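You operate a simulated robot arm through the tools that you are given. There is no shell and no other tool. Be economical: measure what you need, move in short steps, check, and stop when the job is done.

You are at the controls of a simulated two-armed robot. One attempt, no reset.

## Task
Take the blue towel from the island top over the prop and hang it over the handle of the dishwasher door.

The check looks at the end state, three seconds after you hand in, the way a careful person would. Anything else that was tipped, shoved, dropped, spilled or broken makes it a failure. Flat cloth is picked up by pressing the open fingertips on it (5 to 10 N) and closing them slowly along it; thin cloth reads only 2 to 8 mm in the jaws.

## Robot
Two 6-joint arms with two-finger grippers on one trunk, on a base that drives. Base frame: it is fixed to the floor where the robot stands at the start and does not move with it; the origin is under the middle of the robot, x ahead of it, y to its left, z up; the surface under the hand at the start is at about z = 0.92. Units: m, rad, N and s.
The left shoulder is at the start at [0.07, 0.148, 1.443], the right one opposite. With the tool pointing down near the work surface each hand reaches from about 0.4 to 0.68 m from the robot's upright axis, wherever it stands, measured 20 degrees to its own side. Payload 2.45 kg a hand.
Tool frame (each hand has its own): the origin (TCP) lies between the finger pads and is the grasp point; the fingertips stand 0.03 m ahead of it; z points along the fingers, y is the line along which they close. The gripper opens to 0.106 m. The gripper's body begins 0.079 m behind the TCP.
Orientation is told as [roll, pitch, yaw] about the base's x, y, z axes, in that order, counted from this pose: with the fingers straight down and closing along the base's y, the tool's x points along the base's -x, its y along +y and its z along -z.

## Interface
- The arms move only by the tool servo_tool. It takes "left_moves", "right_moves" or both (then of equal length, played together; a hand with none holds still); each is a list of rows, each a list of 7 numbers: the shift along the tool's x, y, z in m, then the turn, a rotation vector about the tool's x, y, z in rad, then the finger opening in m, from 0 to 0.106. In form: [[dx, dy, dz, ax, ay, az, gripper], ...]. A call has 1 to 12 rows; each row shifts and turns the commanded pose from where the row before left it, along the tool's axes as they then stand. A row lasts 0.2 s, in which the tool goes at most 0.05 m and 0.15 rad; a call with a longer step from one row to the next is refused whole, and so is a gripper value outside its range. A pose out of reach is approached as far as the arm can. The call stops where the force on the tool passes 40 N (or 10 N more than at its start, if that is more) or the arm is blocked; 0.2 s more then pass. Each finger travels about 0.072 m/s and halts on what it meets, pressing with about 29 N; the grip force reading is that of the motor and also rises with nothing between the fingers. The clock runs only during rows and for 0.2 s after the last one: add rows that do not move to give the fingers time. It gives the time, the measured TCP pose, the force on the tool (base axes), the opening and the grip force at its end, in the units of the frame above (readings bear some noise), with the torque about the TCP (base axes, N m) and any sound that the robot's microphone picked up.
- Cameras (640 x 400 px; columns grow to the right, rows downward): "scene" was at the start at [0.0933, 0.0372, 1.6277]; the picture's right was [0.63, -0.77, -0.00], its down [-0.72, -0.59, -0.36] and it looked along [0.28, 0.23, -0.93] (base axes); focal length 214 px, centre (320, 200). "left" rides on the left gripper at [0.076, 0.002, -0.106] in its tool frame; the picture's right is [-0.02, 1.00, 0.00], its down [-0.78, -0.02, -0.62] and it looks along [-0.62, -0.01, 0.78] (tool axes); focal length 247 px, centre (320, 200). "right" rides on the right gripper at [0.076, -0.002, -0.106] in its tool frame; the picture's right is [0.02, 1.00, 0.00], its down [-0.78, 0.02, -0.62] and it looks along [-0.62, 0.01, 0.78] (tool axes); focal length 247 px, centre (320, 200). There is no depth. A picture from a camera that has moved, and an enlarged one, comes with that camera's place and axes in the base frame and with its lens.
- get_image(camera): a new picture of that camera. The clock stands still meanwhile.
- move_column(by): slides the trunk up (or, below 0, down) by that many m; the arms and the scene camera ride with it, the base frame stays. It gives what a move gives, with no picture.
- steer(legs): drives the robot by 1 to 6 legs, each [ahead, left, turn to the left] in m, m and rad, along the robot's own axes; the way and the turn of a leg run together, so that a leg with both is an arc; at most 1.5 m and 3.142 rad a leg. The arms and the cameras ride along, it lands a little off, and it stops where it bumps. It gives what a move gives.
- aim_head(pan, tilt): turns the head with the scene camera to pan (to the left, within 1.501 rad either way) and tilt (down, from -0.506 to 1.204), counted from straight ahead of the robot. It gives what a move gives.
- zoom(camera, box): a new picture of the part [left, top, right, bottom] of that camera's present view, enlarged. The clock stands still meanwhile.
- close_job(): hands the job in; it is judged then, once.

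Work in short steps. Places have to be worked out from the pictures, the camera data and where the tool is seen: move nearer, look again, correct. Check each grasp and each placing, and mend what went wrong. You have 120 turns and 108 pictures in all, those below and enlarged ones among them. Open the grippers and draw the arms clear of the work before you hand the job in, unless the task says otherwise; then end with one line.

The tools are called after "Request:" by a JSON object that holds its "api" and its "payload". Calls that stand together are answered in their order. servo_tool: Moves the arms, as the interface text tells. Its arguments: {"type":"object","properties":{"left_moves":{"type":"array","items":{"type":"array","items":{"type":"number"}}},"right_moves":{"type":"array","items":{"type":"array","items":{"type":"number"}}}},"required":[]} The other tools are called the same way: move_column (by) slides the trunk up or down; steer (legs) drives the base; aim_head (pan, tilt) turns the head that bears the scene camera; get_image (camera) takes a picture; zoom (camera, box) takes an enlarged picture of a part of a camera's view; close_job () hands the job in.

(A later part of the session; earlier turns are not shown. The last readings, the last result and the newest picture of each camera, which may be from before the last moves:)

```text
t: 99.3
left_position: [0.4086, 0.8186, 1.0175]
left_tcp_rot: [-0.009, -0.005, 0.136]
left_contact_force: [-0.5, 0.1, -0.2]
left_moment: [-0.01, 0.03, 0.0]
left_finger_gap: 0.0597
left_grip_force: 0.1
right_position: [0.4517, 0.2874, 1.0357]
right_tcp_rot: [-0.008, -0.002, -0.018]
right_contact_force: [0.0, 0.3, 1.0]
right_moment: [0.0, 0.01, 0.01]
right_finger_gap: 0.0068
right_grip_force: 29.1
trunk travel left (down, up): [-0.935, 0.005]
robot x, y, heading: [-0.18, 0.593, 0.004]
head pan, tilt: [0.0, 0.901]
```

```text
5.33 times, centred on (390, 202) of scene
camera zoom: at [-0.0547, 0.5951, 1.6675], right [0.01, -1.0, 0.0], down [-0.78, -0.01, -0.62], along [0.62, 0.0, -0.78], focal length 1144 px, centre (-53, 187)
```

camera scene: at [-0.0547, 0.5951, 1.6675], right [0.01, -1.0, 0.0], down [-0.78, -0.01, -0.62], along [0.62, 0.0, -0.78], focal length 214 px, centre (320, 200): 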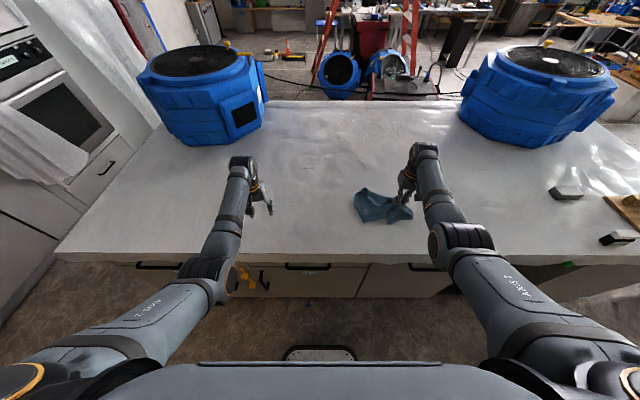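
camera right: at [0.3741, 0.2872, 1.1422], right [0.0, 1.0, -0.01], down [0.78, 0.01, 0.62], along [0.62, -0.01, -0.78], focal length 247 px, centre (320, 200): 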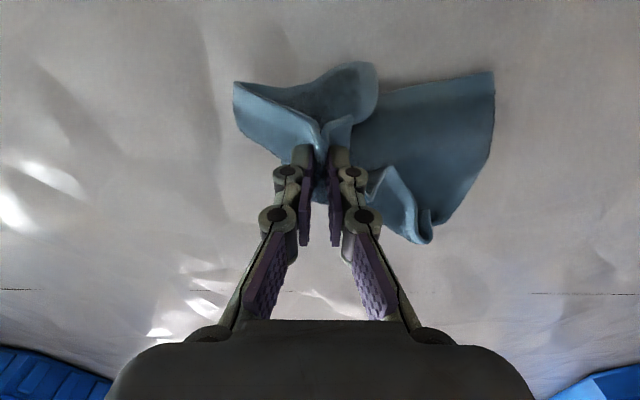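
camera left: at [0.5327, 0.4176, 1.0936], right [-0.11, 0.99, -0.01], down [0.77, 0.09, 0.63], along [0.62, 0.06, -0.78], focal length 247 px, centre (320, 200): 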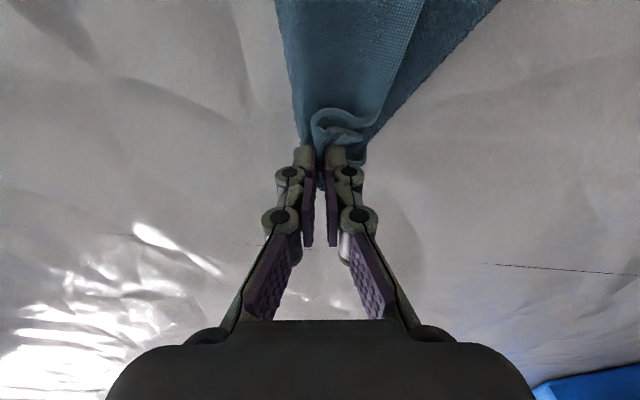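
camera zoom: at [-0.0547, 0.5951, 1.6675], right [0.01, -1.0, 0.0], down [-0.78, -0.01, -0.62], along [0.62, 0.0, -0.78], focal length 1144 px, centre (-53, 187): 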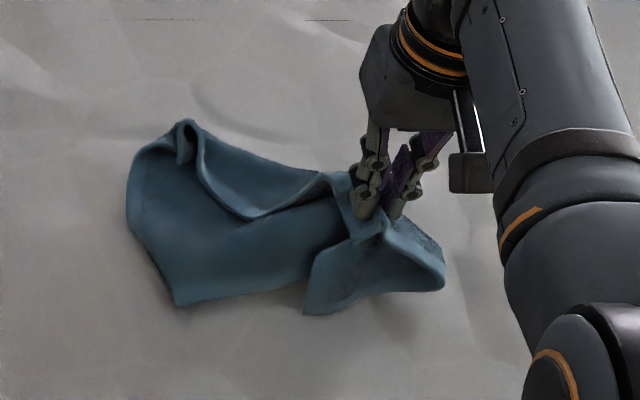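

Both layers came along. New approach: put it down, then grip the clear left edge's two corners with both hands, lift so gravity opens it, and lay it flat. I set it down and look from above.

Request:
{"api": "servo_tool", "payload": {"right_moves": [[0, 0, 0.03, 0, 0, 0, 0], [0, 0, 0.03, 0, 0, 0, 0], [0, 0, 0.015, 0, 0, 0, 0], [0, 0, 0, 0, 0, 0, 0.02], [0, 0, 0, 0, 0, 0, 0.04], [0, 0, 0, 0, 0, 0, 0.04], [0, 0, -0.03, 0, 0, 0, 0.04], [0, 0, -0.04, 0, 0, 0, 0.04], [0, -0.04, 0, 0, 0, 0, 0.04], [0, -0.05, 0, 0, 0, 0, 0.04], [0, -0.05, 0, 0, 0, 0, 0.04]]}}

Request:
{"api": "steer", "payload": {"legs": [[0.0, -0.18, 0]]}}

Request:
{"api": "aim_head", "payload": {"pan": 0, "tilt": 1.0}}

Request:
{"api": "get_image", "payload": {"camera": "scene"}}

Request:
{"api": "zoom", "payload": {"camera": "scene", "box": [270, 120, 390, 220]}}

```text
t: 101.7
left_position: [0.4086, 0.8175, 1.0186]
left_tcp_rot: [-0.01, -0.007, 0.136]
left_contact_force: [0.0, 0.4, 0.6]
left_moment: [-0.04, 0.0, -0.03]
left_finger_gap: 0.0599
left_grip_force: 0.1
right_position: [0.4387, 0.1627, 1.0396]
right_tcp_rot: [-0.01, -0.002, -0.017]
right_contact_force: [-0.9, 0.3, 0.5]
right_moment: [-0.01, 0.01, 0.0]
right_finger_gap: 0.04
right_grip_force: 0.0
right hand out of reach, approached as far as the arm can: row 2, 3, 11
trunk travel left (down, up): [-0.935, 0.005]
robot x, y, heading: [-0.1812, 0.5932, 0.005]
head pan, tilt: [0.0, 0.901]
```

```text
t: 103.2
left_position: [0.4092, 0.6388, 1.017]
left_tcp_rot: [-0.013, -0.005, 0.135]
left_contact_force: [0.2, 0.4, -0.5]
left_moment: [-0.02, 0.04, 0.0]
left_finger_gap: 0.0601
left_grip_force: 0.1
right_position: [0.4398, -0.0157, 1.0404]
right_tcp_rot: [-0.013, 0.001, -0.018]
right_contact_force: [-0.2, 0.8, 0.7]
right_moment: [-0.02, 0.02, -0.01]
right_finger_gap: 0.04
right_grip_force: 0.1
trunk travel left (down, up): [-0.935, 0.005]
robot x, y, heading: [-0.1776, 0.411, 0.005]
head pan, tilt: [0.0, 0.901]
```

```text
t: 103.9
left_position: [0.4096, 0.6361, 1.0183]
left_tcp_rot: [-0.01, -0.005, 0.137]
left_contact_force: [-1.0, 0.4, -0.1]
left_moment: [0.02, 0.01, -0.02]
left_finger_gap: 0.0599
left_grip_force: 0.1
right_position: [0.4416, -0.0183, 1.0396]
right_tcp_rot: [-0.01, 0.0, -0.02]
right_contact_force: [-0.2, 0.9, 0.4]
right_moment: [-0.02, -0.02, 0.01]
right_finger_gap: 0.04
right_grip_force: 0.2
trunk travel left (down, up): [-0.935, 0.005]
robot x, y, heading: [-0.1805, 0.4107, 0.007]
head pan, tilt: [0.0, 1.0]
```

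```text
51 pictures are left
camera scene: at [-0.0594, 0.4137, 1.6604], right [0.01, -1.0, 0.0], down [-0.84, -0.01, -0.54], along [0.54, 0.0, -0.84], focal length 214 px, centre (320, 200)
```

scene: 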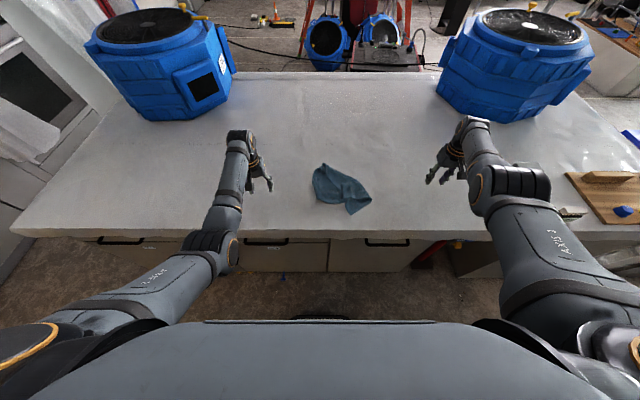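

```text
4.00 times, centred on (330, 170) of scene
camera zoom: at [-0.0594, 0.4137, 1.6604], right [0.01, -1.0, 0.0], down [-0.84, -0.01, -0.54], along [0.54, 0.0, -0.84], focal length 858 px, centre (280, 320)
```

zoom: 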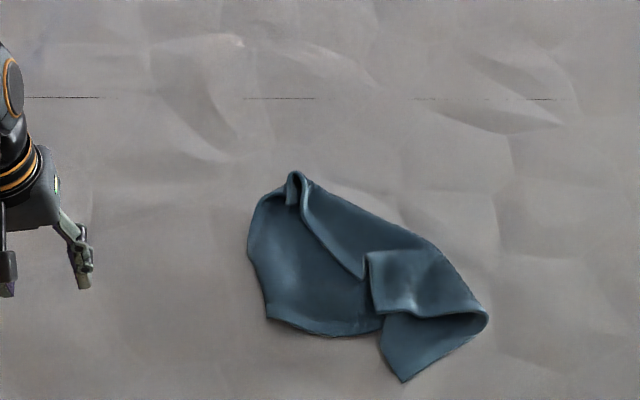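

C1 (left corner) at about (0.421,0.426) and C2 (near corner) at (0.346,0.293) both lie single. Left takes C1 first: I shift the base right and bring the left hand over (0.445,0.408).

Request:
{"api": "steer", "payload": {"legs": [[0.0, -0.09, 0]]}}

Request:
{"api": "servo_tool", "payload": {"left_moves": [[0, -0.035, 0, 0, 0, 0.07, 0.04], [0, -0.035, 0, 0, 0, 0.067, 0.04], [-0.01, -0.035, 0.0, 0, 0, 0, 0.04], [-0.01, -0.033, 0, 0, 0, 0, 0.04], [-0.01, 0, 0.015, 0, 0, 0, 0.04], [0, 0, 0.015, 0, 0, 0, 0.04], [0, 0, 0, 0, 0, 0, 0.04]]}}

Request:
{"api": "get_image", "payload": {"camera": "left"}}

```text
t: 105.0
left_position: [0.4109, 0.5492, 1.0178]
left_tcp_rot: [-0.01, -0.005, 0.136]
left_contact_force: [1.3, 0.1, -0.2]
left_moment: [-0.09, 0.01, -0.03]
left_finger_gap: 0.0601
left_grip_force: 0.1
right_position: [0.4421, -0.1043, 1.0414]
right_tcp_rot: [-0.013, 0.0, -0.019]
right_contact_force: [0.2, 0.4, 0.2]
right_moment: [-0.05, 0.0, 0.0]
right_finger_gap: 0.0403
right_grip_force: 0.1
trunk travel left (down, up): [-0.935, 0.005]
robot x, y, heading: [-0.1771, 0.3189, 0.008]
head pan, tilt: [0.0, 1.0]
```

```text
t: 106.6
left_position: [0.4451, 0.4104, 0.9892]
left_tcp_rot: [-0.007, -0.007, 0.001]
left_contact_force: [0.7, -0.2, 0.4]
left_moment: [0.0, -0.02, 0.01]
left_finger_gap: 0.04
left_grip_force: 0.0
left hand out of reach, approached as far as the arm can: row 6
right_position: [0.4414, -0.1091, 1.0374]
right_tcp_rot: [-0.007, -0.001, -0.02]
right_contact_force: [-1.0, 0.9, 0.1]
right_moment: [0.03, -0.01, 0.01]
right_finger_gap: 0.0396
right_grip_force: 0.0
trunk travel left (down, up): [-0.935, 0.005]
robot x, y, heading: [-0.1807, 0.3227, 0.004]
head pan, tilt: [0.0, 1.0]
```

```text
49 pictures are left
camera left: at [0.3681, 0.4122, 1.0959], right [0.02, 1.0, -0.01], down [0.78, -0.01, 0.63], along [0.63, -0.02, -0.78], focal length 247 px, centre (320, 200)
```

left: 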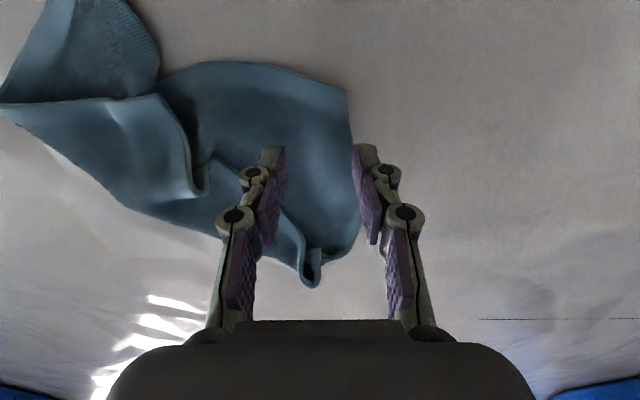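

C1 confirmed at (0.415,0.426). I shift 8 mm inward, go down to contact and close slowly.

Request:
{"api": "servo_tool", "payload": {"left_moves": [[0.005, -0.008, 0.015, 0, 0, 0, 0.04], [0, 0, 0.012, 0, 0, 0, 0.04], [0, 0, 0.006, 0, 0, 0, 0.04], [0, 0, 0.003, 0, 0, 0, 0.04], [0, 0, 0, 0, 0, 0, 0.04]]}}

```text
t: 107.8
left_position: [0.4302, 0.408, 0.9604]
left_tcp_rot: [-0.006, -0.006, 0.0]
left_contact_force: [1.1, -0.5, 0.9]
left_moment: [-0.01, -0.01, -0.01]
left_finger_gap: 0.0403
left_grip_force: 0.0
left hand out of reach, approached as far as the arm can: row 2
right_position: [0.442, -0.1091, 1.0379]
right_tcp_rot: [-0.006, 0.0, -0.02]
right_contact_force: [1.1, -0.7, 0.2]
right_moment: [0.02, -0.01, 0.03]
right_finger_gap: 0.04
right_grip_force: 0.0
trunk travel left (down, up): [-0.935, 0.005]
robot x, y, heading: [-0.1782, 0.3187, 0.004]
head pan, tilt: [0.0, 1.0]
```

Close to the reach edge; I drive 4 cm ahead and correct the hand to x≈0.442.

Request:
{"api": "steer", "payload": {"legs": [[0.05, -0.01, 0]]}}

Request:
{"api": "servo_tool", "payload": {"left_moves": [[0.02, 0.004, 0, 0, 0, 0, 0.04], [0.018, 0.004, 0, 0, 0, 0, 0.04], [0, 0, 0.004, 0, 0, 0, 0.04], [0, 0, 0.002, 0, 0, 0, 0.04], [0, 0, 0.0, 0, 0, 0, 0.04]]}}

Request:
{"api": "get_image", "payload": {"camera": "left"}}

```text
t: 108.7
left_position: [0.4722, 0.3996, 0.9637]
left_tcp_rot: [-0.009, -0.011, 0.0]
left_contact_force: [-0.4, 0.2, 0.6]
left_moment: [-0.04, -0.07, 0.02]
left_finger_gap: 0.0399
left_grip_force: 0.0
right_position: [0.4845, -0.1171, 1.0439]
right_tcp_rot: [-0.008, -0.009, -0.017]
right_contact_force: [-0.3, 0.6, 0.9]
right_moment: [-0.01, -0.07, -0.03]
right_finger_gap: 0.0402
right_grip_force: 0.0
trunk travel left (down, up): [-0.935, 0.005]
robot x, y, heading: [-0.1287, 0.3085, 0.01]
head pan, tilt: [0.0, 1.0]
```

```text
t: 109.9
left_position: [0.4405, 0.407, 0.9532]
left_tcp_rot: [-0.006, -0.006, -0.001]
left_contact_force: [0.9, 2.1, 6.1]
left_moment: [0.15, 0.02, 0.01]
left_finger_gap: 0.0397
left_grip_force: 3.4
right_position: [0.4899, -0.1168, 1.0391]
right_tcp_rot: [-0.008, -0.004, -0.018]
right_contact_force: [-1.0, 0.2, -0.2]
right_moment: [0.0, 0.02, 0.0]
right_finger_gap: 0.0399
right_grip_force: 0.1
trunk travel left (down, up): [-0.935, 0.005]
robot x, y, heading: [-0.1318, 0.3114, 0.005]
head pan, tilt: [0.0, 1.0]
```

```text
48 pictures are left
camera left: at [0.3632, 0.4091, 1.0596], right [0.02, 1.0, -0.01], down [0.78, -0.01, 0.63], along [0.63, -0.02, -0.78], focal length 247 px, centre (320, 200)
```

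left: 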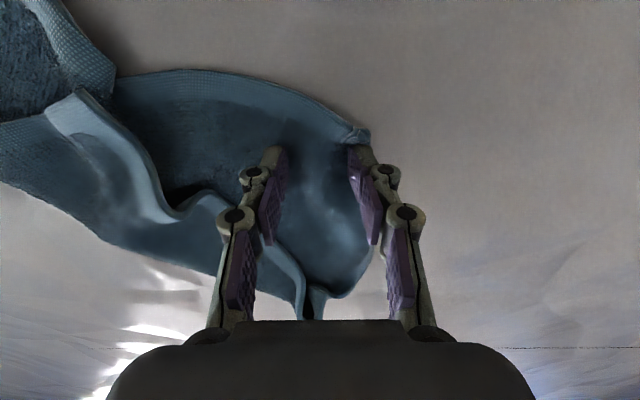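

Contact 6 N with the corner at the fingers. I close slowly.

Request:
{"api": "servo_tool", "payload": {"left_moves": [[0, 0, 0, 0, 0, 0, 0.035], [0, 0, 0, 0, 0, 0, 0.03], [0, 0, 0, 0, 0, 0, 0.025], [0, 0, 0, 0, 0, 0, 0.02], [0, 0, 0, 0, 0, 0, 0.015], [0, 0, 0, 0, 0, 0, 0.01], [0, 0, 0, 0, 0, 0, 0.005], [0, 0, 0, 0, 0, 0, 0], [0, 0, 0, 0, 0, 0, 0], [0, 0, -0.02, 0, 0, 0, 0], [0, 0, -0.01, 0, 0, 0, 0]]}}

Request:
{"api": "get_image", "payload": {"camera": "left"}}

```text
t: 112.3
left_position: [0.4403, 0.4052, 0.984]
left_tcp_rot: [-0.007, -0.004, 0.001]
left_contact_force: [-0.3, -0.2, -1.0]
left_moment: [0.03, 0.02, -0.01]
left_finger_gap: 0.0063
left_grip_force: 28.8
right_position: [0.4909, -0.1204, 1.0379]
right_tcp_rot: [-0.008, 0.0, -0.021]
right_contact_force: [0.0, 0.7, 0.1]
right_moment: [0.05, -0.01, 0.0]
right_finger_gap: 0.0399
right_grip_force: 0.0
trunk travel left (down, up): [-0.935, 0.005]
robot x, y, heading: [-0.1281, 0.3106, 0.008]
head pan, tilt: [0.0, 1.0]
```

```text
47 pictures are left
camera left: at [0.3637, 0.4079, 1.0889], right [0.02, 1.0, -0.01], down [0.78, -0.01, 0.62], along [0.62, -0.02, -0.78], focal length 247 px, centre (320, 200)
```

left: 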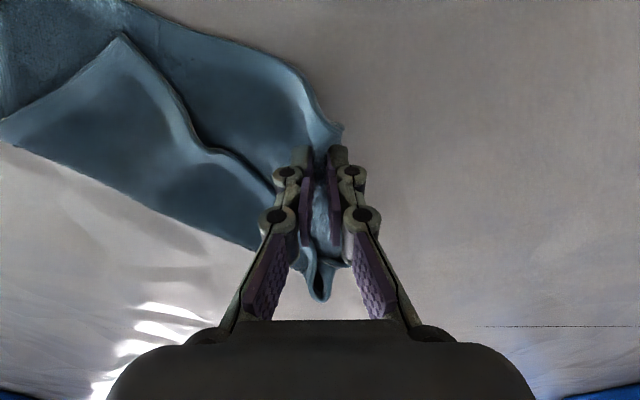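

C1 is gripped right at the corner (6 mm). I draw it left by 0.11 m to open the edge, then look.

Request:
{"api": "servo_tool", "payload": {"left_moves": [[0, 0.03, 0, 0, 0, 0, 0], [0.005, 0.03, 0, 0, 0, 0, 0], [0.005, 0.03, 0, 0, 0, 0, 0], [0.0, 0.02, 0, 0, 0, 0, 0], [0, 0, 0, 0, 0, 0, 0]]}}

Request:
{"api": "zoom", "payload": {"camera": "scene", "box": [230, 120, 390, 240]}}

```text
t: 113.5
left_position: [0.4325, 0.5153, 0.9823]
left_tcp_rot: [-0.006, -0.004, 0.001]
left_contact_force: [-0.2, 0.4, 1.1]
left_moment: [0.0, -0.01, 0.03]
left_finger_gap: 0.0067
left_grip_force: 29.1
right_position: [0.4909, -0.1188, 1.0388]
right_tcp_rot: [-0.006, 0.001, -0.019]
right_contact_force: [-0.5, -0.1, -0.4]
right_moment: [0.01, -0.02, 0.0]
right_finger_gap: 0.0399
right_grip_force: 0.1
trunk travel left (down, up): [-0.935, 0.005]
robot x, y, heading: [-0.1266, 0.3076, 0.007]
head pan, tilt: [0.0, 1.0]
```

```text
3.33 times, centred on (310, 180) of scene
camera zoom: at [-0.009, 0.3127, 1.6603], right [0.01, -1.0, 0.0], down [-0.84, -0.01, -0.54], along [0.54, 0.0, -0.84], focal length 715 px, centre (353, 267)
```

zoom: 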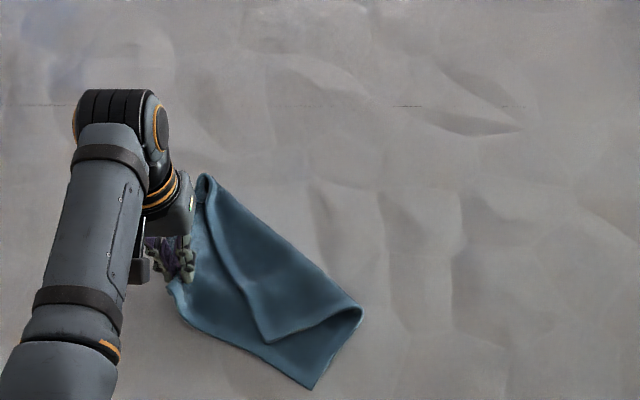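

Now edge C1–C2 lies straight, C2 at (0.307,0.359), single. I re-centre: left hand steps inward while the base moves left, ending with C1 drawn a bit further out.

Request:
{"api": "servo_tool", "payload": {"left_moves": [[-0.01, -0.025, 0, 0, 0, 0, 0], [-0.01, -0.025, 0, 0, 0, 0, 0], [-0.005, -0.025, 0, 0, 0, 0, 0], [0.0, -0.02, 0, 0, 0, 0, 0], [0, 0, 0, 0, 0, 0, 0]]}}

Request:
{"api": "steer", "payload": {"legs": [[-0.03, 0.14, 0]]}}

Request:
{"api": "servo_tool", "payload": {"right_moves": [[0, 0.04, 0, 0, 0, 0, 0.035], [0, 0.04, 0, 0, 0, 0, 0.035], [0.02, 0.04, 0, 0, 0, 0, 0.035], [0.02, 0.04, 0, 0, 0, 0, 0.035], [0.02, 0.04, 0.01, 0, 0, 0, 0.035], [0.02, 0.03, 0.01, 0, 0, 0, 0.035], [0.015, 0.03, 0.01, 0, 0, 0, 0.035], [0, 0, 0, 0, 0, 0, 0.035]]}}

Request:
{"api": "get_image", "payload": {"camera": "right"}}

Request:
{"api": "zoom", "payload": {"camera": "scene", "box": [230, 120, 390, 240]}}

```text
t: 114.7
left_position: [0.4566, 0.42, 0.9843]
left_tcp_rot: [-0.007, -0.004, 0.0]
left_contact_force: [-0.4, 0.5, -0.3]
left_moment: [-0.01, 0.0, -0.02]
left_finger_gap: 0.0062
left_grip_force: 28.9
right_position: [0.4917, -0.1172, 1.0387]
right_tcp_rot: [-0.007, 0.001, -0.019]
right_contact_force: [-0.2, 0.2, -1.4]
right_moment: [-0.01, 0.01, -0.01]
right_finger_gap: 0.0403
right_grip_force: 0.1
trunk travel left (down, up): [-0.935, 0.005]
robot x, y, heading: [-0.1241, 0.3119, 0.007]
head pan, tilt: [0.0, 1.0]
```

```text
t: 116.0
left_position: [0.4264, 0.5576, 0.9834]
left_tcp_rot: [-0.005, -0.004, -0.002]
left_contact_force: [-0.6, -0.3, -1.6]
left_moment: [0.05, 0.04, 0.0]
left_finger_gap: 0.0062
left_grip_force: 29.0
right_position: [0.462, 0.0187, 1.0365]
right_tcp_rot: [-0.008, 0.0, -0.019]
right_contact_force: [0.4, 0.4, -0.2]
right_moment: [0.0, -0.02, 0.0]
right_finger_gap: 0.0399
right_grip_force: 0.0
trunk travel left (down, up): [-0.935, 0.005]
robot x, y, heading: [-0.1592, 0.4539, 0.001]
head pan, tilt: [0.0, 1.0]
```

```text
t: 117.8
left_position: [0.4276, 0.5582, 0.9843]
left_tcp_rot: [-0.007, -0.004, 0.0]
left_contact_force: [0.4, -0.2, -0.6]
left_moment: [0.01, 0.01, 0.03]
left_finger_gap: 0.006
left_grip_force: 29.2
right_position: [0.3705, 0.2825, 1.0071]
right_tcp_rot: [-0.009, 0.0, -0.021]
right_contact_force: [-0.8, 0.1, -0.3]
right_moment: [0.01, -0.02, -0.02]
right_finger_gap: 0.0351
right_grip_force: 0.1
trunk travel left (down, up): [-0.935, 0.005]
robot x, y, heading: [-0.1593, 0.4494, 0.009]
head pan, tilt: [0.0, 1.0]
```

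```text
45 pictures are left
camera right: at [0.2927, 0.2833, 1.1127], right [0.0, 1.0, -0.01], down [0.78, 0.01, 0.62], along [0.62, -0.01, -0.78], focal length 247 px, centre (320, 200)
```

right: 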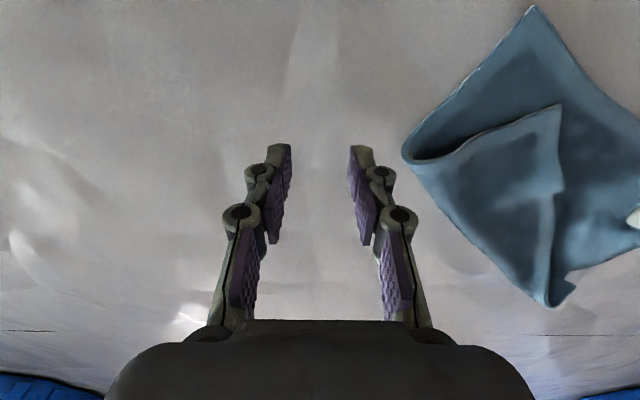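

```text
3.33 times, centred on (310, 180) of scene
camera zoom: at [-0.0388, 0.4524, 1.6603], right [0.01, -1.0, 0.0], down [-0.84, 0.0, -0.54], along [0.54, 0.0, -0.84], focal length 715 px, centre (353, 267)
```

zoom: 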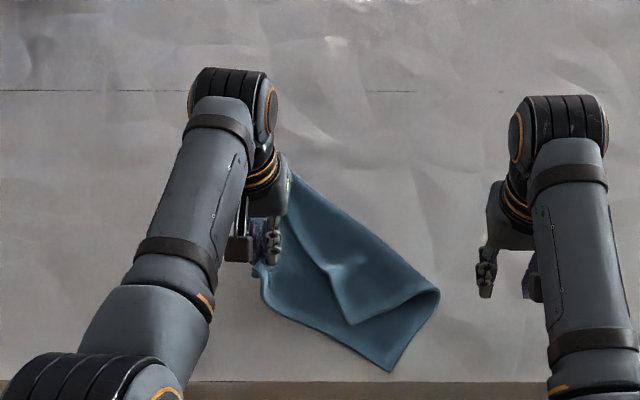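

C2 is at (0.296,0.410). To bring the edge C1–C2 parallel to my front I drag C1 toward me and left; hand and base together.

Request:
{"api": "servo_tool", "payload": {"left_moves": [[0.02, 0.015, 0, 0, 0, 0, 0], [0.02, 0.015, 0, 0, 0, 0, 0], [0.02, 0.015, 0, 0, 0, 0, 0], [0.02, 0.015, 0, 0, 0, 0, 0], [0.02, 0.015, 0, 0, 0, 0, 0], [0, 0, 0, 0, 0, 0, 0]]}}

Request:
{"api": "steer", "payload": {"legs": [[-0.02, 0.06, 0]]}}

Request:
{"api": "zoom", "payload": {"camera": "scene", "box": [230, 120, 390, 240]}}

Request:
{"api": "get_image", "payload": {"camera": "right"}}

```text
t: 119.2
left_position: [0.3261, 0.6354, 0.9824]
left_tcp_rot: [-0.006, -0.004, -0.001]
left_contact_force: [-0.1, 1.2, 0.2]
left_moment: [0.01, -0.01, 0.03]
left_finger_gap: 0.0065
left_grip_force: 29.4
right_position: [0.3699, 0.2823, 1.0077]
right_tcp_rot: [-0.01, 0.0, -0.02]
right_contact_force: [0.0, -0.6, 0.9]
right_moment: [0.0, 0.02, 0.02]
right_finger_gap: 0.035
right_grip_force: 0.0
trunk travel left (down, up): [-0.935, 0.005]
robot x, y, heading: [-0.1596, 0.4477, 0.002]
head pan, tilt: [0.0, 1.0]
```

```text
t: 120.2
left_position: [0.3083, 0.6877, 0.9824]
left_tcp_rot: [-0.001, -0.005, -0.004]
left_contact_force: [-0.1, -1.0, -1.5]
left_moment: [0.05, 0.0, 0.01]
left_finger_gap: 0.0064
left_grip_force: 29.3
right_position: [0.3507, 0.3359, 1.0044]
right_tcp_rot: [-0.004, 0.001, -0.024]
right_contact_force: [0.7, -0.9, 0.2]
right_moment: [0.1, 0.01, -0.01]
right_finger_gap: 0.0349
right_grip_force: 0.1
trunk travel left (down, up): [-0.935, 0.005]
robot x, y, heading: [-0.1789, 0.5142, 0.006]
head pan, tilt: [0.0, 1.0]
```

```text
3.33 times, centred on (310, 180) of scene
camera zoom: at [-0.0564, 0.502, 1.66], right [0.0, -1.0, -0.01], down [-0.84, 0.0, -0.54], along [0.54, 0.01, -0.84], focal length 715 px, centre (353, 267)
```

zoom: 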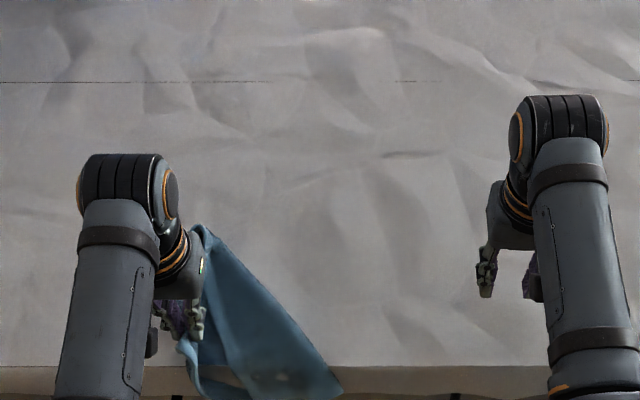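

```text
42 pictures are left
camera right: at [0.2742, 0.335, 1.1109], right [0.0, 1.0, 0.0], down [0.78, 0.0, 0.62], along [0.62, 0.0, -0.78], focal length 247 px, centre (320, 200)
```

right: 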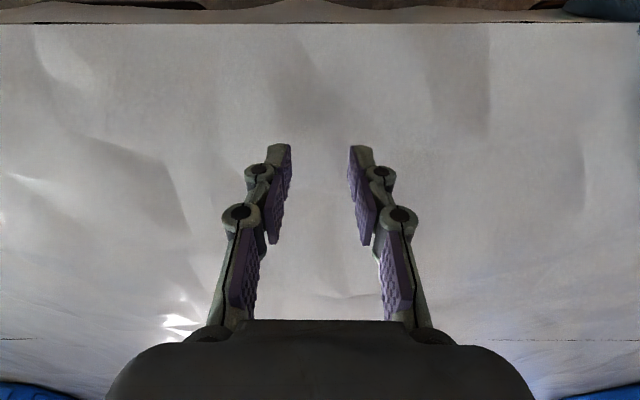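

The near part slid over the island's edge. I look down there to see how it hangs (it may have unfolded by gravity).

Request:
{"api": "zoom", "payload": {"camera": "scene", "box": [230, 160, 390, 280]}}

Request:
{"api": "get_image", "payload": {"camera": "left"}}

```text
3.33 times, centred on (310, 220) of scene
camera zoom: at [-0.0564, 0.502, 1.66], right [0.0, -1.0, -0.01], down [-0.84, 0.0, -0.54], along [0.54, 0.01, -0.84], focal length 715 px, centre (353, 133)
```

zoom: 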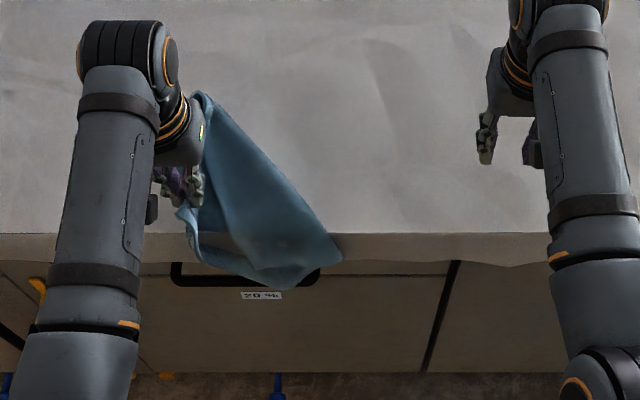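

```text
40 pictures are left
camera left: at [0.2326, 0.6896, 1.0887], right [0.02, 1.0, 0.0], down [0.78, -0.02, 0.62], along [0.62, -0.02, -0.78], focal length 247 px, centre (320, 200)
```

left: 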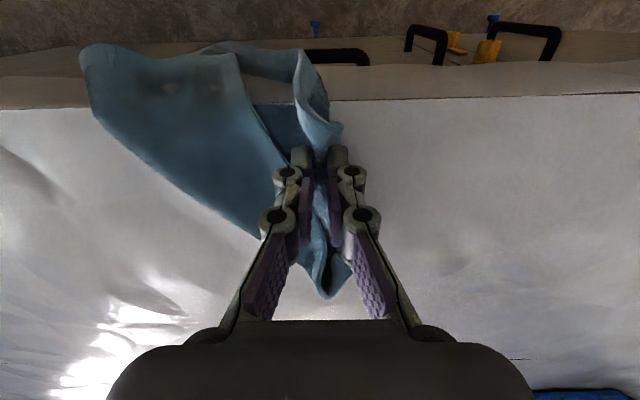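

The right hand could take C4, lying at about (0.50,0.69) just beyond the left hand, if C1 is drawn further left. I move base and left hand so C1 ends near (0.40,0.85) and C4 comes within the right hand's reach.

Request:
{"api": "steer", "payload": {"legs": [[0.06, 0.13, 0]]}}

Request:
{"api": "servo_tool", "payload": {"left_moves": [[0.007, -0.024, 0, 0, 0, 0, 0], [0.007, -0.024, 0, 0, 0, 0, 0], [0.007, -0.024, 0, 0, 0, 0, 0], [0.006, -0.022, 0, 0, 0, 0, 0], [0, 0, 0, 0, 0, 0, 0]], "right_moves": [[0, 0, -0.01, 0, 0, 0, 0.04], [0, -0.02, -0.01, 0, 0, 0, 0.04], [0, -0.02, 0, 0, 0, 0, 0.04], [0, -0.02, 0, 0, 0, 0, 0.04], [0, 0, 0, 0, 0, 0, 0.04]]}}

Request:
{"api": "steer", "payload": {"legs": [[0.06, 0.13, 0]]}}

Request:
{"api": "zoom", "payload": {"camera": "scene", "box": [220, 130, 420, 280]}}

```text
t: 121.6
left_position: [0.3656, 0.8225, 0.9842]
left_tcp_rot: [-0.007, -0.006, 0.001]
left_contact_force: [0.3, 0.8, -0.4]
left_moment: [0.03, 0.01, 0.02]
left_finger_gap: 0.0063
left_grip_force: 29.3
right_position: [0.4096, 0.4695, 1.0079]
right_tcp_rot: [-0.007, -0.002, -0.018]
right_contact_force: [0.6, 0.4, -0.5]
right_moment: [0.03, -0.02, 0.03]
right_finger_gap: 0.0351
right_grip_force: 0.1
trunk travel left (down, up): [-0.935, 0.005]
robot x, y, heading: [-0.1211, 0.6356, 0.008]
head pan, tilt: [0.0, 1.0]
```

```text
t: 122.6
left_position: [0.3461, 0.8275, 0.974]
left_tcp_rot: [0.168, -0.019, 0.023]
left_contact_force: [0.9, -0.5, -0.4]
left_moment: [-0.09, -0.02, 0.01]
left_finger_gap: 0.0064
left_grip_force: 28.9
right_position: [0.4089, 0.4151, 1.0262]
right_tcp_rot: [-0.008, -0.001, -0.019]
right_contact_force: [0.0, 0.2, 0.0]
right_moment: [0.04, -0.01, 0.03]
right_finger_gap: 0.0398
right_grip_force: 0.0
trunk travel left (down, up): [-0.935, 0.005]
robot x, y, heading: [-0.12, 0.6385, 0.008]
head pan, tilt: [0.0, 1.0]
stopped in row 5 (left hand): the arm was blocked; the commanded pose is now the measured one
```

```text
t: 123.9
left_position: [0.4062, 0.9578, 0.9758]
left_tcp_rot: [0.168, -0.021, 0.022]
left_contact_force: [0.1, -0.6, 0.4]
left_moment: [-0.06, 0.01, 0.02]
left_finger_gap: 0.0063
left_grip_force: 29.2
right_position: [0.4664, 0.5445, 1.0264]
right_tcp_rot: [-0.008, -0.003, -0.019]
right_contact_force: [-0.7, -0.4, 0.0]
right_moment: [-0.01, -0.01, -0.04]
right_finger_gap: 0.0401
right_grip_force: 0.1
trunk travel left (down, up): [-0.935, 0.005]
robot x, y, heading: [-0.059, 0.768, 0.004]
head pan, tilt: [0.0, 1.0]
```

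```text
2.67 times, centred on (320, 205) of scene
camera zoom: at [0.0578, 0.7693, 1.6604], right [0.01, -1.0, 0.0], down [-0.84, 0.0, -0.54], along [0.54, 0.01, -0.84], focal length 572 px, centre (320, 187)
```

zoom: 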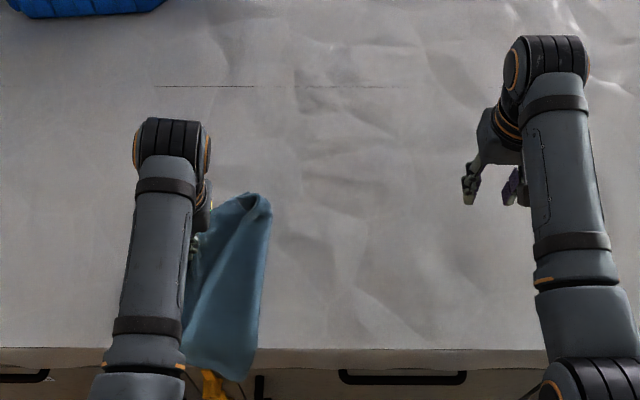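

C4 is now near (0.526,0.86). Dragging C1 away-and-left will turn the edge C1–C4 parallel to my front. I do it in hand and base steps.

Request:
{"api": "servo_tool", "payload": {"left_moves": [[-0.025, 0, 0, 0.06, 0, 0, 0], [-0.025, 0, 0, 0.06, 0, 0, 0], [-0.025, 0, 0, 0.05, 0, 0, 0], [-0.015, 0, 0, 0, 0, 0, 0], [0, 0, 0, 0, 0, 0, 0]]}}

Request:
{"api": "steer", "payload": {"legs": [[0.06, 0.14, 0]]}}

Request:
{"api": "servo_tool", "payload": {"left_moves": [[0, -0.025, 0, 0, 0, 0, 0], [0, -0.025, 0, 0, 0, 0, 0], [0, -0.025, 0, 0, 0, 0, 0], [0, 0, 0, 0, 0, 0, 0]]}}

Request:
{"api": "steer", "payload": {"legs": [[0.0, 0.09, 0]]}}

Request:
{"api": "zoom", "payload": {"camera": "scene", "box": [220, 130, 420, 280]}}

```text
t: 125.1
left_position: [0.4964, 0.9608, 0.9772]
left_tcp_rot: [-0.003, -0.02, 0.022]
left_contact_force: [-0.6, -0.2, 0.4]
left_moment: [0.11, 0.0, 0.02]
left_finger_gap: 0.0061
left_grip_force: 28.7
right_position: [0.4661, 0.546, 1.0265]
right_tcp_rot: [-0.01, 0.001, -0.019]
right_contact_force: [-0.3, 0.4, -0.3]
right_moment: [0.02, -0.01, 0.0]
right_finger_gap: 0.04
right_grip_force: 0.0
trunk travel left (down, up): [-0.935, 0.005]
robot x, y, heading: [-0.0612, 0.7707, 0.012]
head pan, tilt: [0.0, 1.0]
```

```text
t: 126.5
left_position: [0.556, 1.1011, 0.979]
left_tcp_rot: [-0.001, -0.021, 0.023]
left_contact_force: [0.7, 0.1, 0.2]
left_moment: [0.13, -0.05, -0.01]
left_finger_gap: 0.0063
left_grip_force: 29.0
right_position: [0.5259, 0.6854, 1.026]
right_tcp_rot: [-0.008, -0.001, -0.017]
right_contact_force: [-0.1, 0.0, 0.6]
right_moment: [0.02, -0.02, -0.02]
right_finger_gap: 0.0399
right_grip_force: 0.0
trunk travel left (down, up): [-0.935, 0.005]
robot x, y, heading: [0.0003, 0.9099, 0.006]
head pan, tilt: [0.0, 1.0]
```

```text
t: 127.5
left_position: [0.56, 1.026, 0.9756]
left_tcp_rot: [-0.002, -0.02, 0.023]
left_contact_force: [-0.8, 1.4, -0.3]
left_moment: [0.11, -0.02, -0.02]
left_finger_gap: 0.0061
left_grip_force: 28.7
right_position: [0.5269, 0.6875, 1.027]
right_tcp_rot: [-0.011, 0.0, -0.019]
right_contact_force: [0.6, 0.1, -0.3]
right_moment: [-0.01, 0.01, -0.01]
right_finger_gap: 0.0396
right_grip_force: 0.1
trunk travel left (down, up): [-0.935, 0.005]
robot x, y, heading: [0.0008, 0.9126, 0.005]
head pan, tilt: [0.0, 1.0]
```

```text
t: 128.6
left_position: [0.5597, 1.1139, 0.9773]
left_tcp_rot: [0.0, -0.019, 0.023]
left_contact_force: [0.0, 0.2, -0.1]
left_moment: [0.09, 0.0, 0.03]
left_finger_gap: 0.0059
left_grip_force: 28.8
right_position: [0.5262, 0.7749, 1.0251]
right_tcp_rot: [-0.006, 0.002, -0.019]
right_contact_force: [0.2, -0.6, -0.8]
right_moment: [0.04, 0.01, 0.03]
right_finger_gap: 0.04
right_grip_force: 0.0
trunk travel left (down, up): [-0.935, 0.005]
robot x, y, heading: [-0.002, 1.003, 0.007]
head pan, tilt: [0.0, 1.0]
```

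```text
2.67 times, centred on (320, 205) of scene
camera zoom: at [0.1181, 0.9993, 1.6603], right [0.01, -1.0, 0.0], down [-0.84, 0.0, -0.54], along [0.54, 0.01, -0.84], focal length 572 px, centre (320, 187)
```

zoom: 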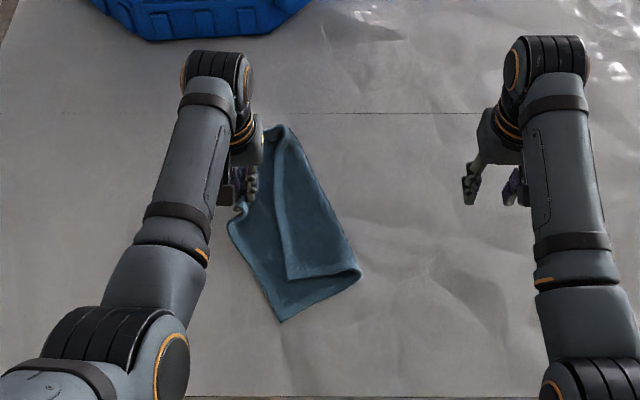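

Good: the towel lies well on the table, C1 in the left hand (0.56,1.11), C2 near at (0.38,1.06). Driving the base back-left (−0.14, +0.14) with C1 held should swing edge C1–C2 parallel to my front.

Request:
{"api": "steer", "payload": {"legs": [[-0.14, 0.15, 0]]}}

Request:
{"api": "zoom", "payload": {"camera": "scene", "box": [220, 130, 420, 280]}}

```text
t: 130.3
left_position: [0.4209, 1.2655, 0.9753]
left_tcp_rot: [-0.002, -0.018, 0.023]
left_contact_force: [0.1, 0.2, -0.3]
left_moment: [0.12, 0.03, -0.03]
left_finger_gap: 0.0061
left_grip_force: 28.8
right_position: [0.3873, 0.9261, 1.0268]
right_tcp_rot: [-0.007, 0.003, -0.019]
right_contact_force: [0.0, -0.3, 0.5]
right_moment: [0.06, -0.01, 0.0]
right_finger_gap: 0.0401
right_grip_force: 0.0
trunk travel left (down, up): [-0.935, 0.005]
robot x, y, heading: [-0.1402, 1.1537, 0.008]
head pan, tilt: [0.0, 1.0]
```

```text
2.67 times, centred on (320, 205) of scene
camera zoom: at [-0.0198, 1.1514, 1.66], right [0.01, -1.0, 0.0], down [-0.84, -0.01, -0.54], along [0.54, 0.01, -0.84], focal length 572 px, centre (320, 187)
```

zoom: 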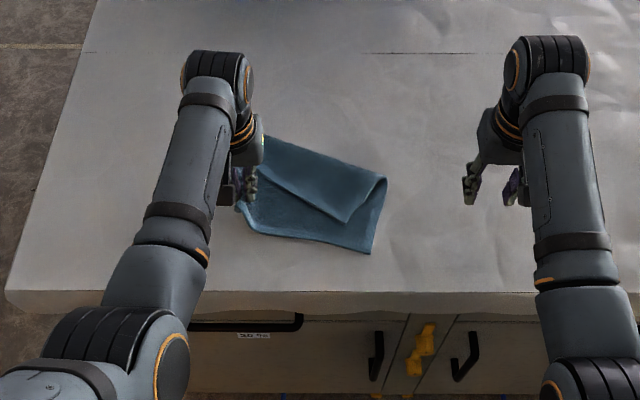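

The edge C1–C2 now faces me: C2 at (0.343,1.088), single layer. I recentre by 5 cm (left hand in, base left) and bring the right hand over (0.366,1.112).

Request:
{"api": "servo_tool", "payload": {"left_moves": [[0, -0.025, 0, 0, 0, 0, 0], [0, -0.025, 0, 0, 0, 0, 0], [0, 0, 0, 0, 0, 0, 0]]}}

Request:
{"api": "steer", "payload": {"legs": [[-0.02, 0.06, 0]]}}

Request:
{"api": "servo_tool", "payload": {"right_moves": [[0, 0.03, 0.01, 0, 0, 0, 0.035], [0, 0.03, 0.01, 0, 0, 0, 0.035], [0, 0.03, 0.01, 0, 0, 0, 0.035], [0, 0.02, 0.01, 0, 0, 0, 0.035], [0, 0, 0, 0, 0, 0, 0.035]]}}

Request:
{"api": "get_image", "payload": {"camera": "right"}}

```text
t: 131.1
left_position: [0.4191, 1.2373, 0.972]
left_tcp_rot: [0.017, -0.017, 0.038]
left_contact_force: [0.9, 0.2, -0.2]
left_moment: [0.01, -0.03, -0.01]
left_finger_gap: 0.0065
left_grip_force: 29.2
right_position: [0.3857, 0.9284, 1.0277]
right_tcp_rot: [-0.013, -0.001, -0.018]
right_contact_force: [0.2, -0.2, 0.0]
right_moment: [0.01, 0.03, -0.02]
right_finger_gap: 0.0402
right_grip_force: 0.0
trunk travel left (down, up): [-0.935, 0.005]
robot x, y, heading: [-0.1409, 1.1508, 0.006]
head pan, tilt: [0.0, 1.0]
```

```text
t: 132.1
left_position: [0.4039, 1.2881, 0.9734]
left_tcp_rot: [0.021, -0.023, 0.034]
left_contact_force: [0.3, -0.9, 1.0]
left_moment: [0.13, 0.04, 0.0]
left_finger_gap: 0.0063
left_grip_force: 28.8
right_position: [0.3681, 0.9813, 1.0236]
right_tcp_rot: [-0.007, 0.002, -0.018]
right_contact_force: [0.4, -0.8, -0.3]
right_moment: [0.09, 0.03, -0.01]
right_finger_gap: 0.04
right_grip_force: 0.0
trunk travel left (down, up): [-0.935, 0.005]
robot x, y, heading: [-0.1587, 1.2128, 0.006]
head pan, tilt: [0.0, 1.0]
```

```text
t: 133.2
left_position: [0.4029, 1.2953, 0.9748]
left_tcp_rot: [0.022, -0.024, 0.036]
left_contact_force: [0.3, 0.1, 0.6]
left_moment: [0.06, 0.01, -0.04]
left_finger_gap: 0.0064
left_grip_force: 29.2
right_position: [0.3672, 1.0867, 0.9822]
right_tcp_rot: [-0.025, 0.001, -0.025]
right_contact_force: [-0.2, -0.2, -0.1]
right_moment: [0.01, 0.01, -0.03]
right_finger_gap: 0.0348
right_grip_force: 0.1
trunk travel left (down, up): [-0.935, 0.005]
robot x, y, heading: [-0.1628, 1.2141, 0.01]
head pan, tilt: [0.0, 1.0]
```

```text
36 pictures are left
camera right: at [0.2912, 1.0875, 1.0879], right [0.0, 1.0, -0.03], down [0.78, 0.01, 0.62], along [0.62, -0.02, -0.78], focal length 247 px, centre (320, 200)
```

right: 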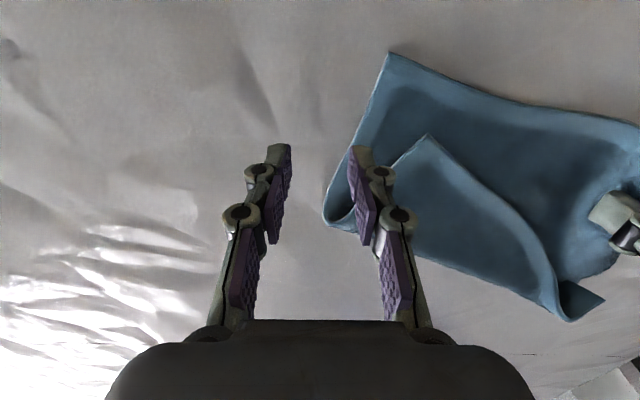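

C2 is at (0.314,1.124), flap corner (0.363,1.159). I aim for (0.338,1.148), just in front of the flap.

Request:
{"api": "servo_tool", "payload": {"right_moves": [[0.015, 0.02, -0.005, 0, 0, 0, 0.035], [0.014, 0.02, 0, 0, 0, 0, 0.035], [0, 0.021, 0, 0, 0, 0, 0.035], [0, 0, 0, 0, 0, 0, 0.035]]}}

Request:
{"api": "get_image", "payload": {"camera": "right"}}

```text
t: 134.0
left_position: [0.4032, 1.2992, 0.9759]
left_tcp_rot: [0.022, -0.024, 0.04]
left_contact_force: [0.0, 0.4, 0.0]
left_moment: [0.05, -0.01, -0.04]
left_finger_gap: 0.0064
left_grip_force: 29.2
right_position: [0.3847, 1.0481, 1.0118]
right_tcp_rot: [-0.167, -0.092, -0.067]
right_contact_force: [-0.7, 0.6, -0.8]
right_moment: [0.0, -0.03, 0.0]
right_finger_gap: 0.0351
right_grip_force: 0.1
trunk travel left (down, up): [-0.935, 0.005]
robot x, y, heading: [-0.1617, 1.2118, 0.006]
head pan, tilt: [0.0, 1.0]
stopped in row 3 (right hand): the arm was blocked; the commanded pose is now the measured one
```

```text
35 pictures are left
camera right: at [0.2995, 1.0692, 1.1085], right [0.06, 0.98, -0.17], down [0.73, 0.07, 0.68], along [0.68, -0.16, -0.71], focal length 247 px, centre (320, 200)
```

right: 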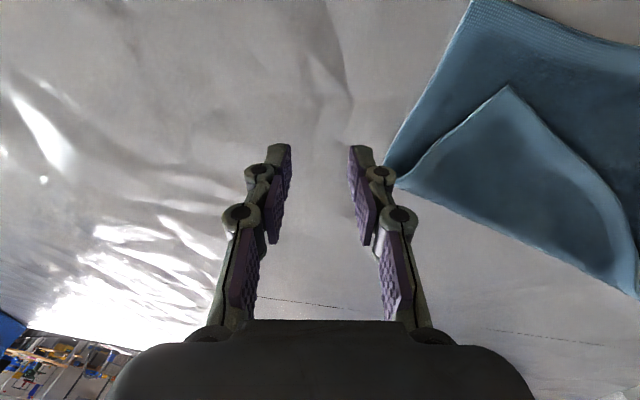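

At close range the arm can't come inward. If I turn the base clockwise 0.3 rad while sidestepping left (keeping C1 about still), both corners come equally in front of me.

Request:
{"api": "steer", "payload": {"legs": [[-0.05, 0.18, -0.3]]}}

Request:
{"api": "servo_tool", "payload": {"right_moves": [[0, 0, 0, -0.06, 0.03, -0.03, 0.035], [0, 0, 0, -0.06, 0.03, -0.03, 0.035], [0, 0, 0, -0.045, 0.03, 0, 0.035], [0, 0, 0, 0, 0, 0, 0.035]]}}

Request:
{"api": "get_image", "payload": {"camera": "right"}}

```text
t: 135.5
left_position: [0.3791, 1.3051, 0.9745]
left_tcp_rot: [0.022, -0.023, -0.264]
left_contact_force: [-0.5, 0.3, -0.4]
left_moment: [0.01, 0.01, 0.07]
left_finger_gap: 0.0062
left_grip_force: 29.3
right_position: [0.2849, 1.0737, 1.0085]
right_tcp_rot: [-0.166, -0.09, -0.371]
right_contact_force: [0.3, 1.2, -0.3]
right_moment: [0.05, -0.03, 0.04]
right_finger_gap: 0.0348
right_grip_force: 0.0
trunk travel left (down, up): [-0.935, 0.005]
robot x, y, heading: [-0.1873, 1.3942, -0.295]
head pan, tilt: [0.0, 1.0]
```

```text
t: 136.5
left_position: [0.3786, 1.3081, 0.975]
left_tcp_rot: [0.022, -0.025, -0.264]
left_contact_force: [-0.1, 0.2, -0.8]
left_moment: [0.0, -0.02, 0.1]
left_finger_gap: 0.0063
left_grip_force: 28.4
right_position: [0.287, 1.0751, 1.011]
right_tcp_rot: [-0.006, 0.005, -0.317]
right_contact_force: [0.0, -0.1, -0.1]
right_moment: [0.0, -0.01, 0.04]
right_finger_gap: 0.0348
right_grip_force: 0.1
trunk travel left (down, up): [-0.935, 0.005]
robot x, y, heading: [-0.1853, 1.3952, -0.294]
head pan, tilt: [0.0, 1.0]
```

```text
34 pictures are left
camera right: at [0.2133, 1.0972, 1.1174], right [0.29, 0.96, 0.0], down [0.75, -0.23, 0.62], along [0.59, -0.18, -0.79], focal length 247 px, centre (320, 200)
```

right: 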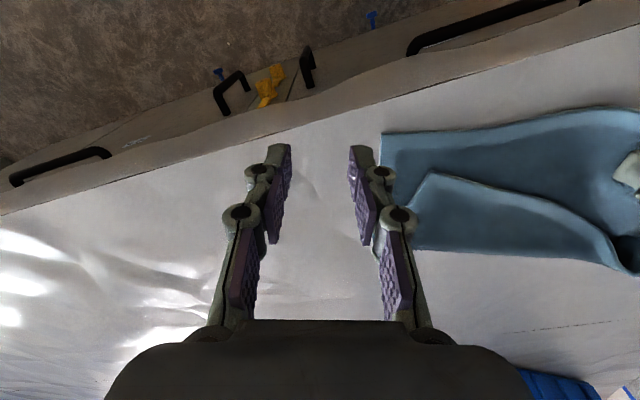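

In the robot's frame C2 lies 5 mm ahead and 51 mm left of the right TCP, with the flap corner beyond. I move 27 mm ahead, 84 mm left and lower to just above.

Request:
{"api": "servo_tool", "payload": {"right_moves": [[-0.02, 0.0, 0, 0, 0, 0, 0.035], [-0.007, 0.028, 0, 0, 0, 0, 0.035], [0, 0.028, 0.01, 0, 0, 0, 0.035], [0, 0.028, 0.01, 0, 0, 0, 0.035], [0, 0, 0.015, 0, 0, 0, 0.035], [0, 0, 0.005, 0, 0, 0, 0.035], [0, 0, 0, 0, 0, 0, 0.035]]}}

Request:
{"api": "get_image", "payload": {"camera": "right"}}

```text
t: 138.1
left_position: [0.3786, 1.3091, 0.9743]
left_tcp_rot: [0.02, -0.025, -0.263]
left_contact_force: [-0.8, -0.6, -0.8]
left_moment: [0.02, -0.01, 0.08]
left_finger_gap: 0.0065
left_grip_force: 29.1
right_position: [0.3374, 1.1461, 0.97]
right_tcp_rot: [-0.005, 0.005, -0.318]
right_contact_force: [0.1, 0.8, 0.3]
right_moment: [-0.01, 0.01, 0.02]
right_finger_gap: 0.035
right_grip_force: 0.1
trunk travel left (down, up): [-0.935, 0.005]
robot x, y, heading: [-0.1914, 1.3925, -0.296]
head pan, tilt: [0.0, 1.0]
```

```text
33 pictures are left
camera right: at [0.2641, 1.1685, 1.0762], right [0.29, 0.96, -0.01], down [0.75, -0.23, 0.62], along [0.59, -0.18, -0.79], focal length 247 px, centre (320, 200)
```

right: 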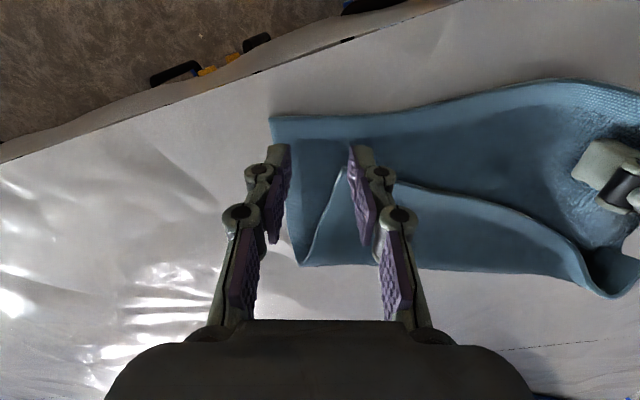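

Perfectly placed; I shift 6 mm inward and go down to contact.

Request:
{"api": "servo_tool", "payload": {"right_moves": [[0, 0.006, 0.008, 0, 0, 0, 0.035], [0, 0, 0.006, 0, 0, 0, 0.035], [0, 0, 0.004, 0, 0, 0, 0.035], [0, 0, 0, 0, 0, 0, 0.035]]}}

```text
t: 139.1
left_position: [0.3782, 1.3069, 0.9745]
left_tcp_rot: [0.022, -0.024, -0.263]
left_contact_force: [-0.2, 0.1, 0.2]
left_moment: [0.0, -0.03, 0.11]
left_finger_gap: 0.0062
left_grip_force: 29.1
right_position: [0.3395, 1.1525, 0.9533]
right_tcp_rot: [-0.006, 0.005, -0.319]
right_contact_force: [-1.3, 0.8, 6.0]
right_moment: [0.03, 0.01, -0.03]
right_finger_gap: 0.0351
right_grip_force: 0.0
trunk travel left (down, up): [-0.935, 0.005]
robot x, y, heading: [-0.1852, 1.3942, -0.291]
head pan, tilt: [0.0, 1.0]
```

Request:
{"api": "servo_tool", "payload": {"right_moves": [[0, 0, 0, 0, 0, 0, 0.03], [0, 0, 0, 0, 0, 0, 0.025], [0, 0, 0, 0, 0, 0, 0.02], [0, 0, 0, 0, 0, 0, 0.015], [0, 0, 0, 0, 0, 0, 0.01], [0, 0, 0, 0, 0, 0, 0.005], [0, 0, 0, 0, 0, 0, 0], [0, 0, 0, 0, 0, 0, 0], [0, 0, -0.02, 0, 0, 0, 0]]}}

Request:
{"api": "get_image", "payload": {"camera": "right"}}

```text
t: 141.1
left_position: [0.3792, 1.3084, 0.9743]
left_tcp_rot: [0.023, -0.026, -0.266]
left_contact_force: [-0.9, -2.5, 0.1]
left_moment: [-0.1, 0.01, 0.09]
left_finger_gap: 0.0061
left_grip_force: 29.5
right_position: [0.3387, 1.153, 0.9714]
right_tcp_rot: [-0.004, 0.004, -0.317]
right_contact_force: [0.0, 3.1, -0.9]
right_moment: [0.07, 0.04, -0.04]
right_finger_gap: 0.0053
right_grip_force: 29.2
trunk travel left (down, up): [-0.935, 0.005]
robot x, y, heading: [-0.19, 1.3905, -0.294]
head pan, tilt: [0.0, 1.0]
```

```text
32 pictures are left
camera right: at [0.2665, 1.1749, 1.0779], right [0.29, 0.96, -0.01], down [0.75, -0.23, 0.62], along [0.59, -0.18, -0.79], focal length 247 px, centre (320, 200)
```

right: 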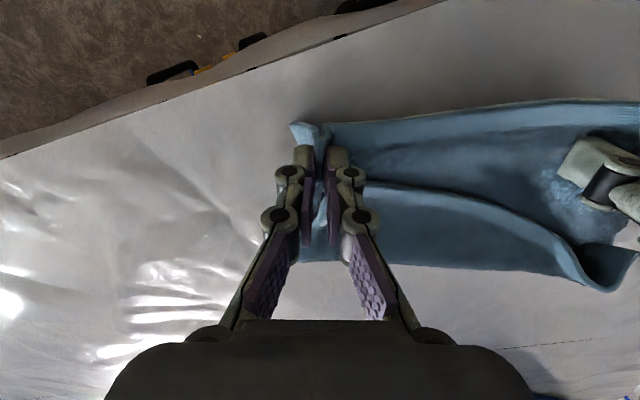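

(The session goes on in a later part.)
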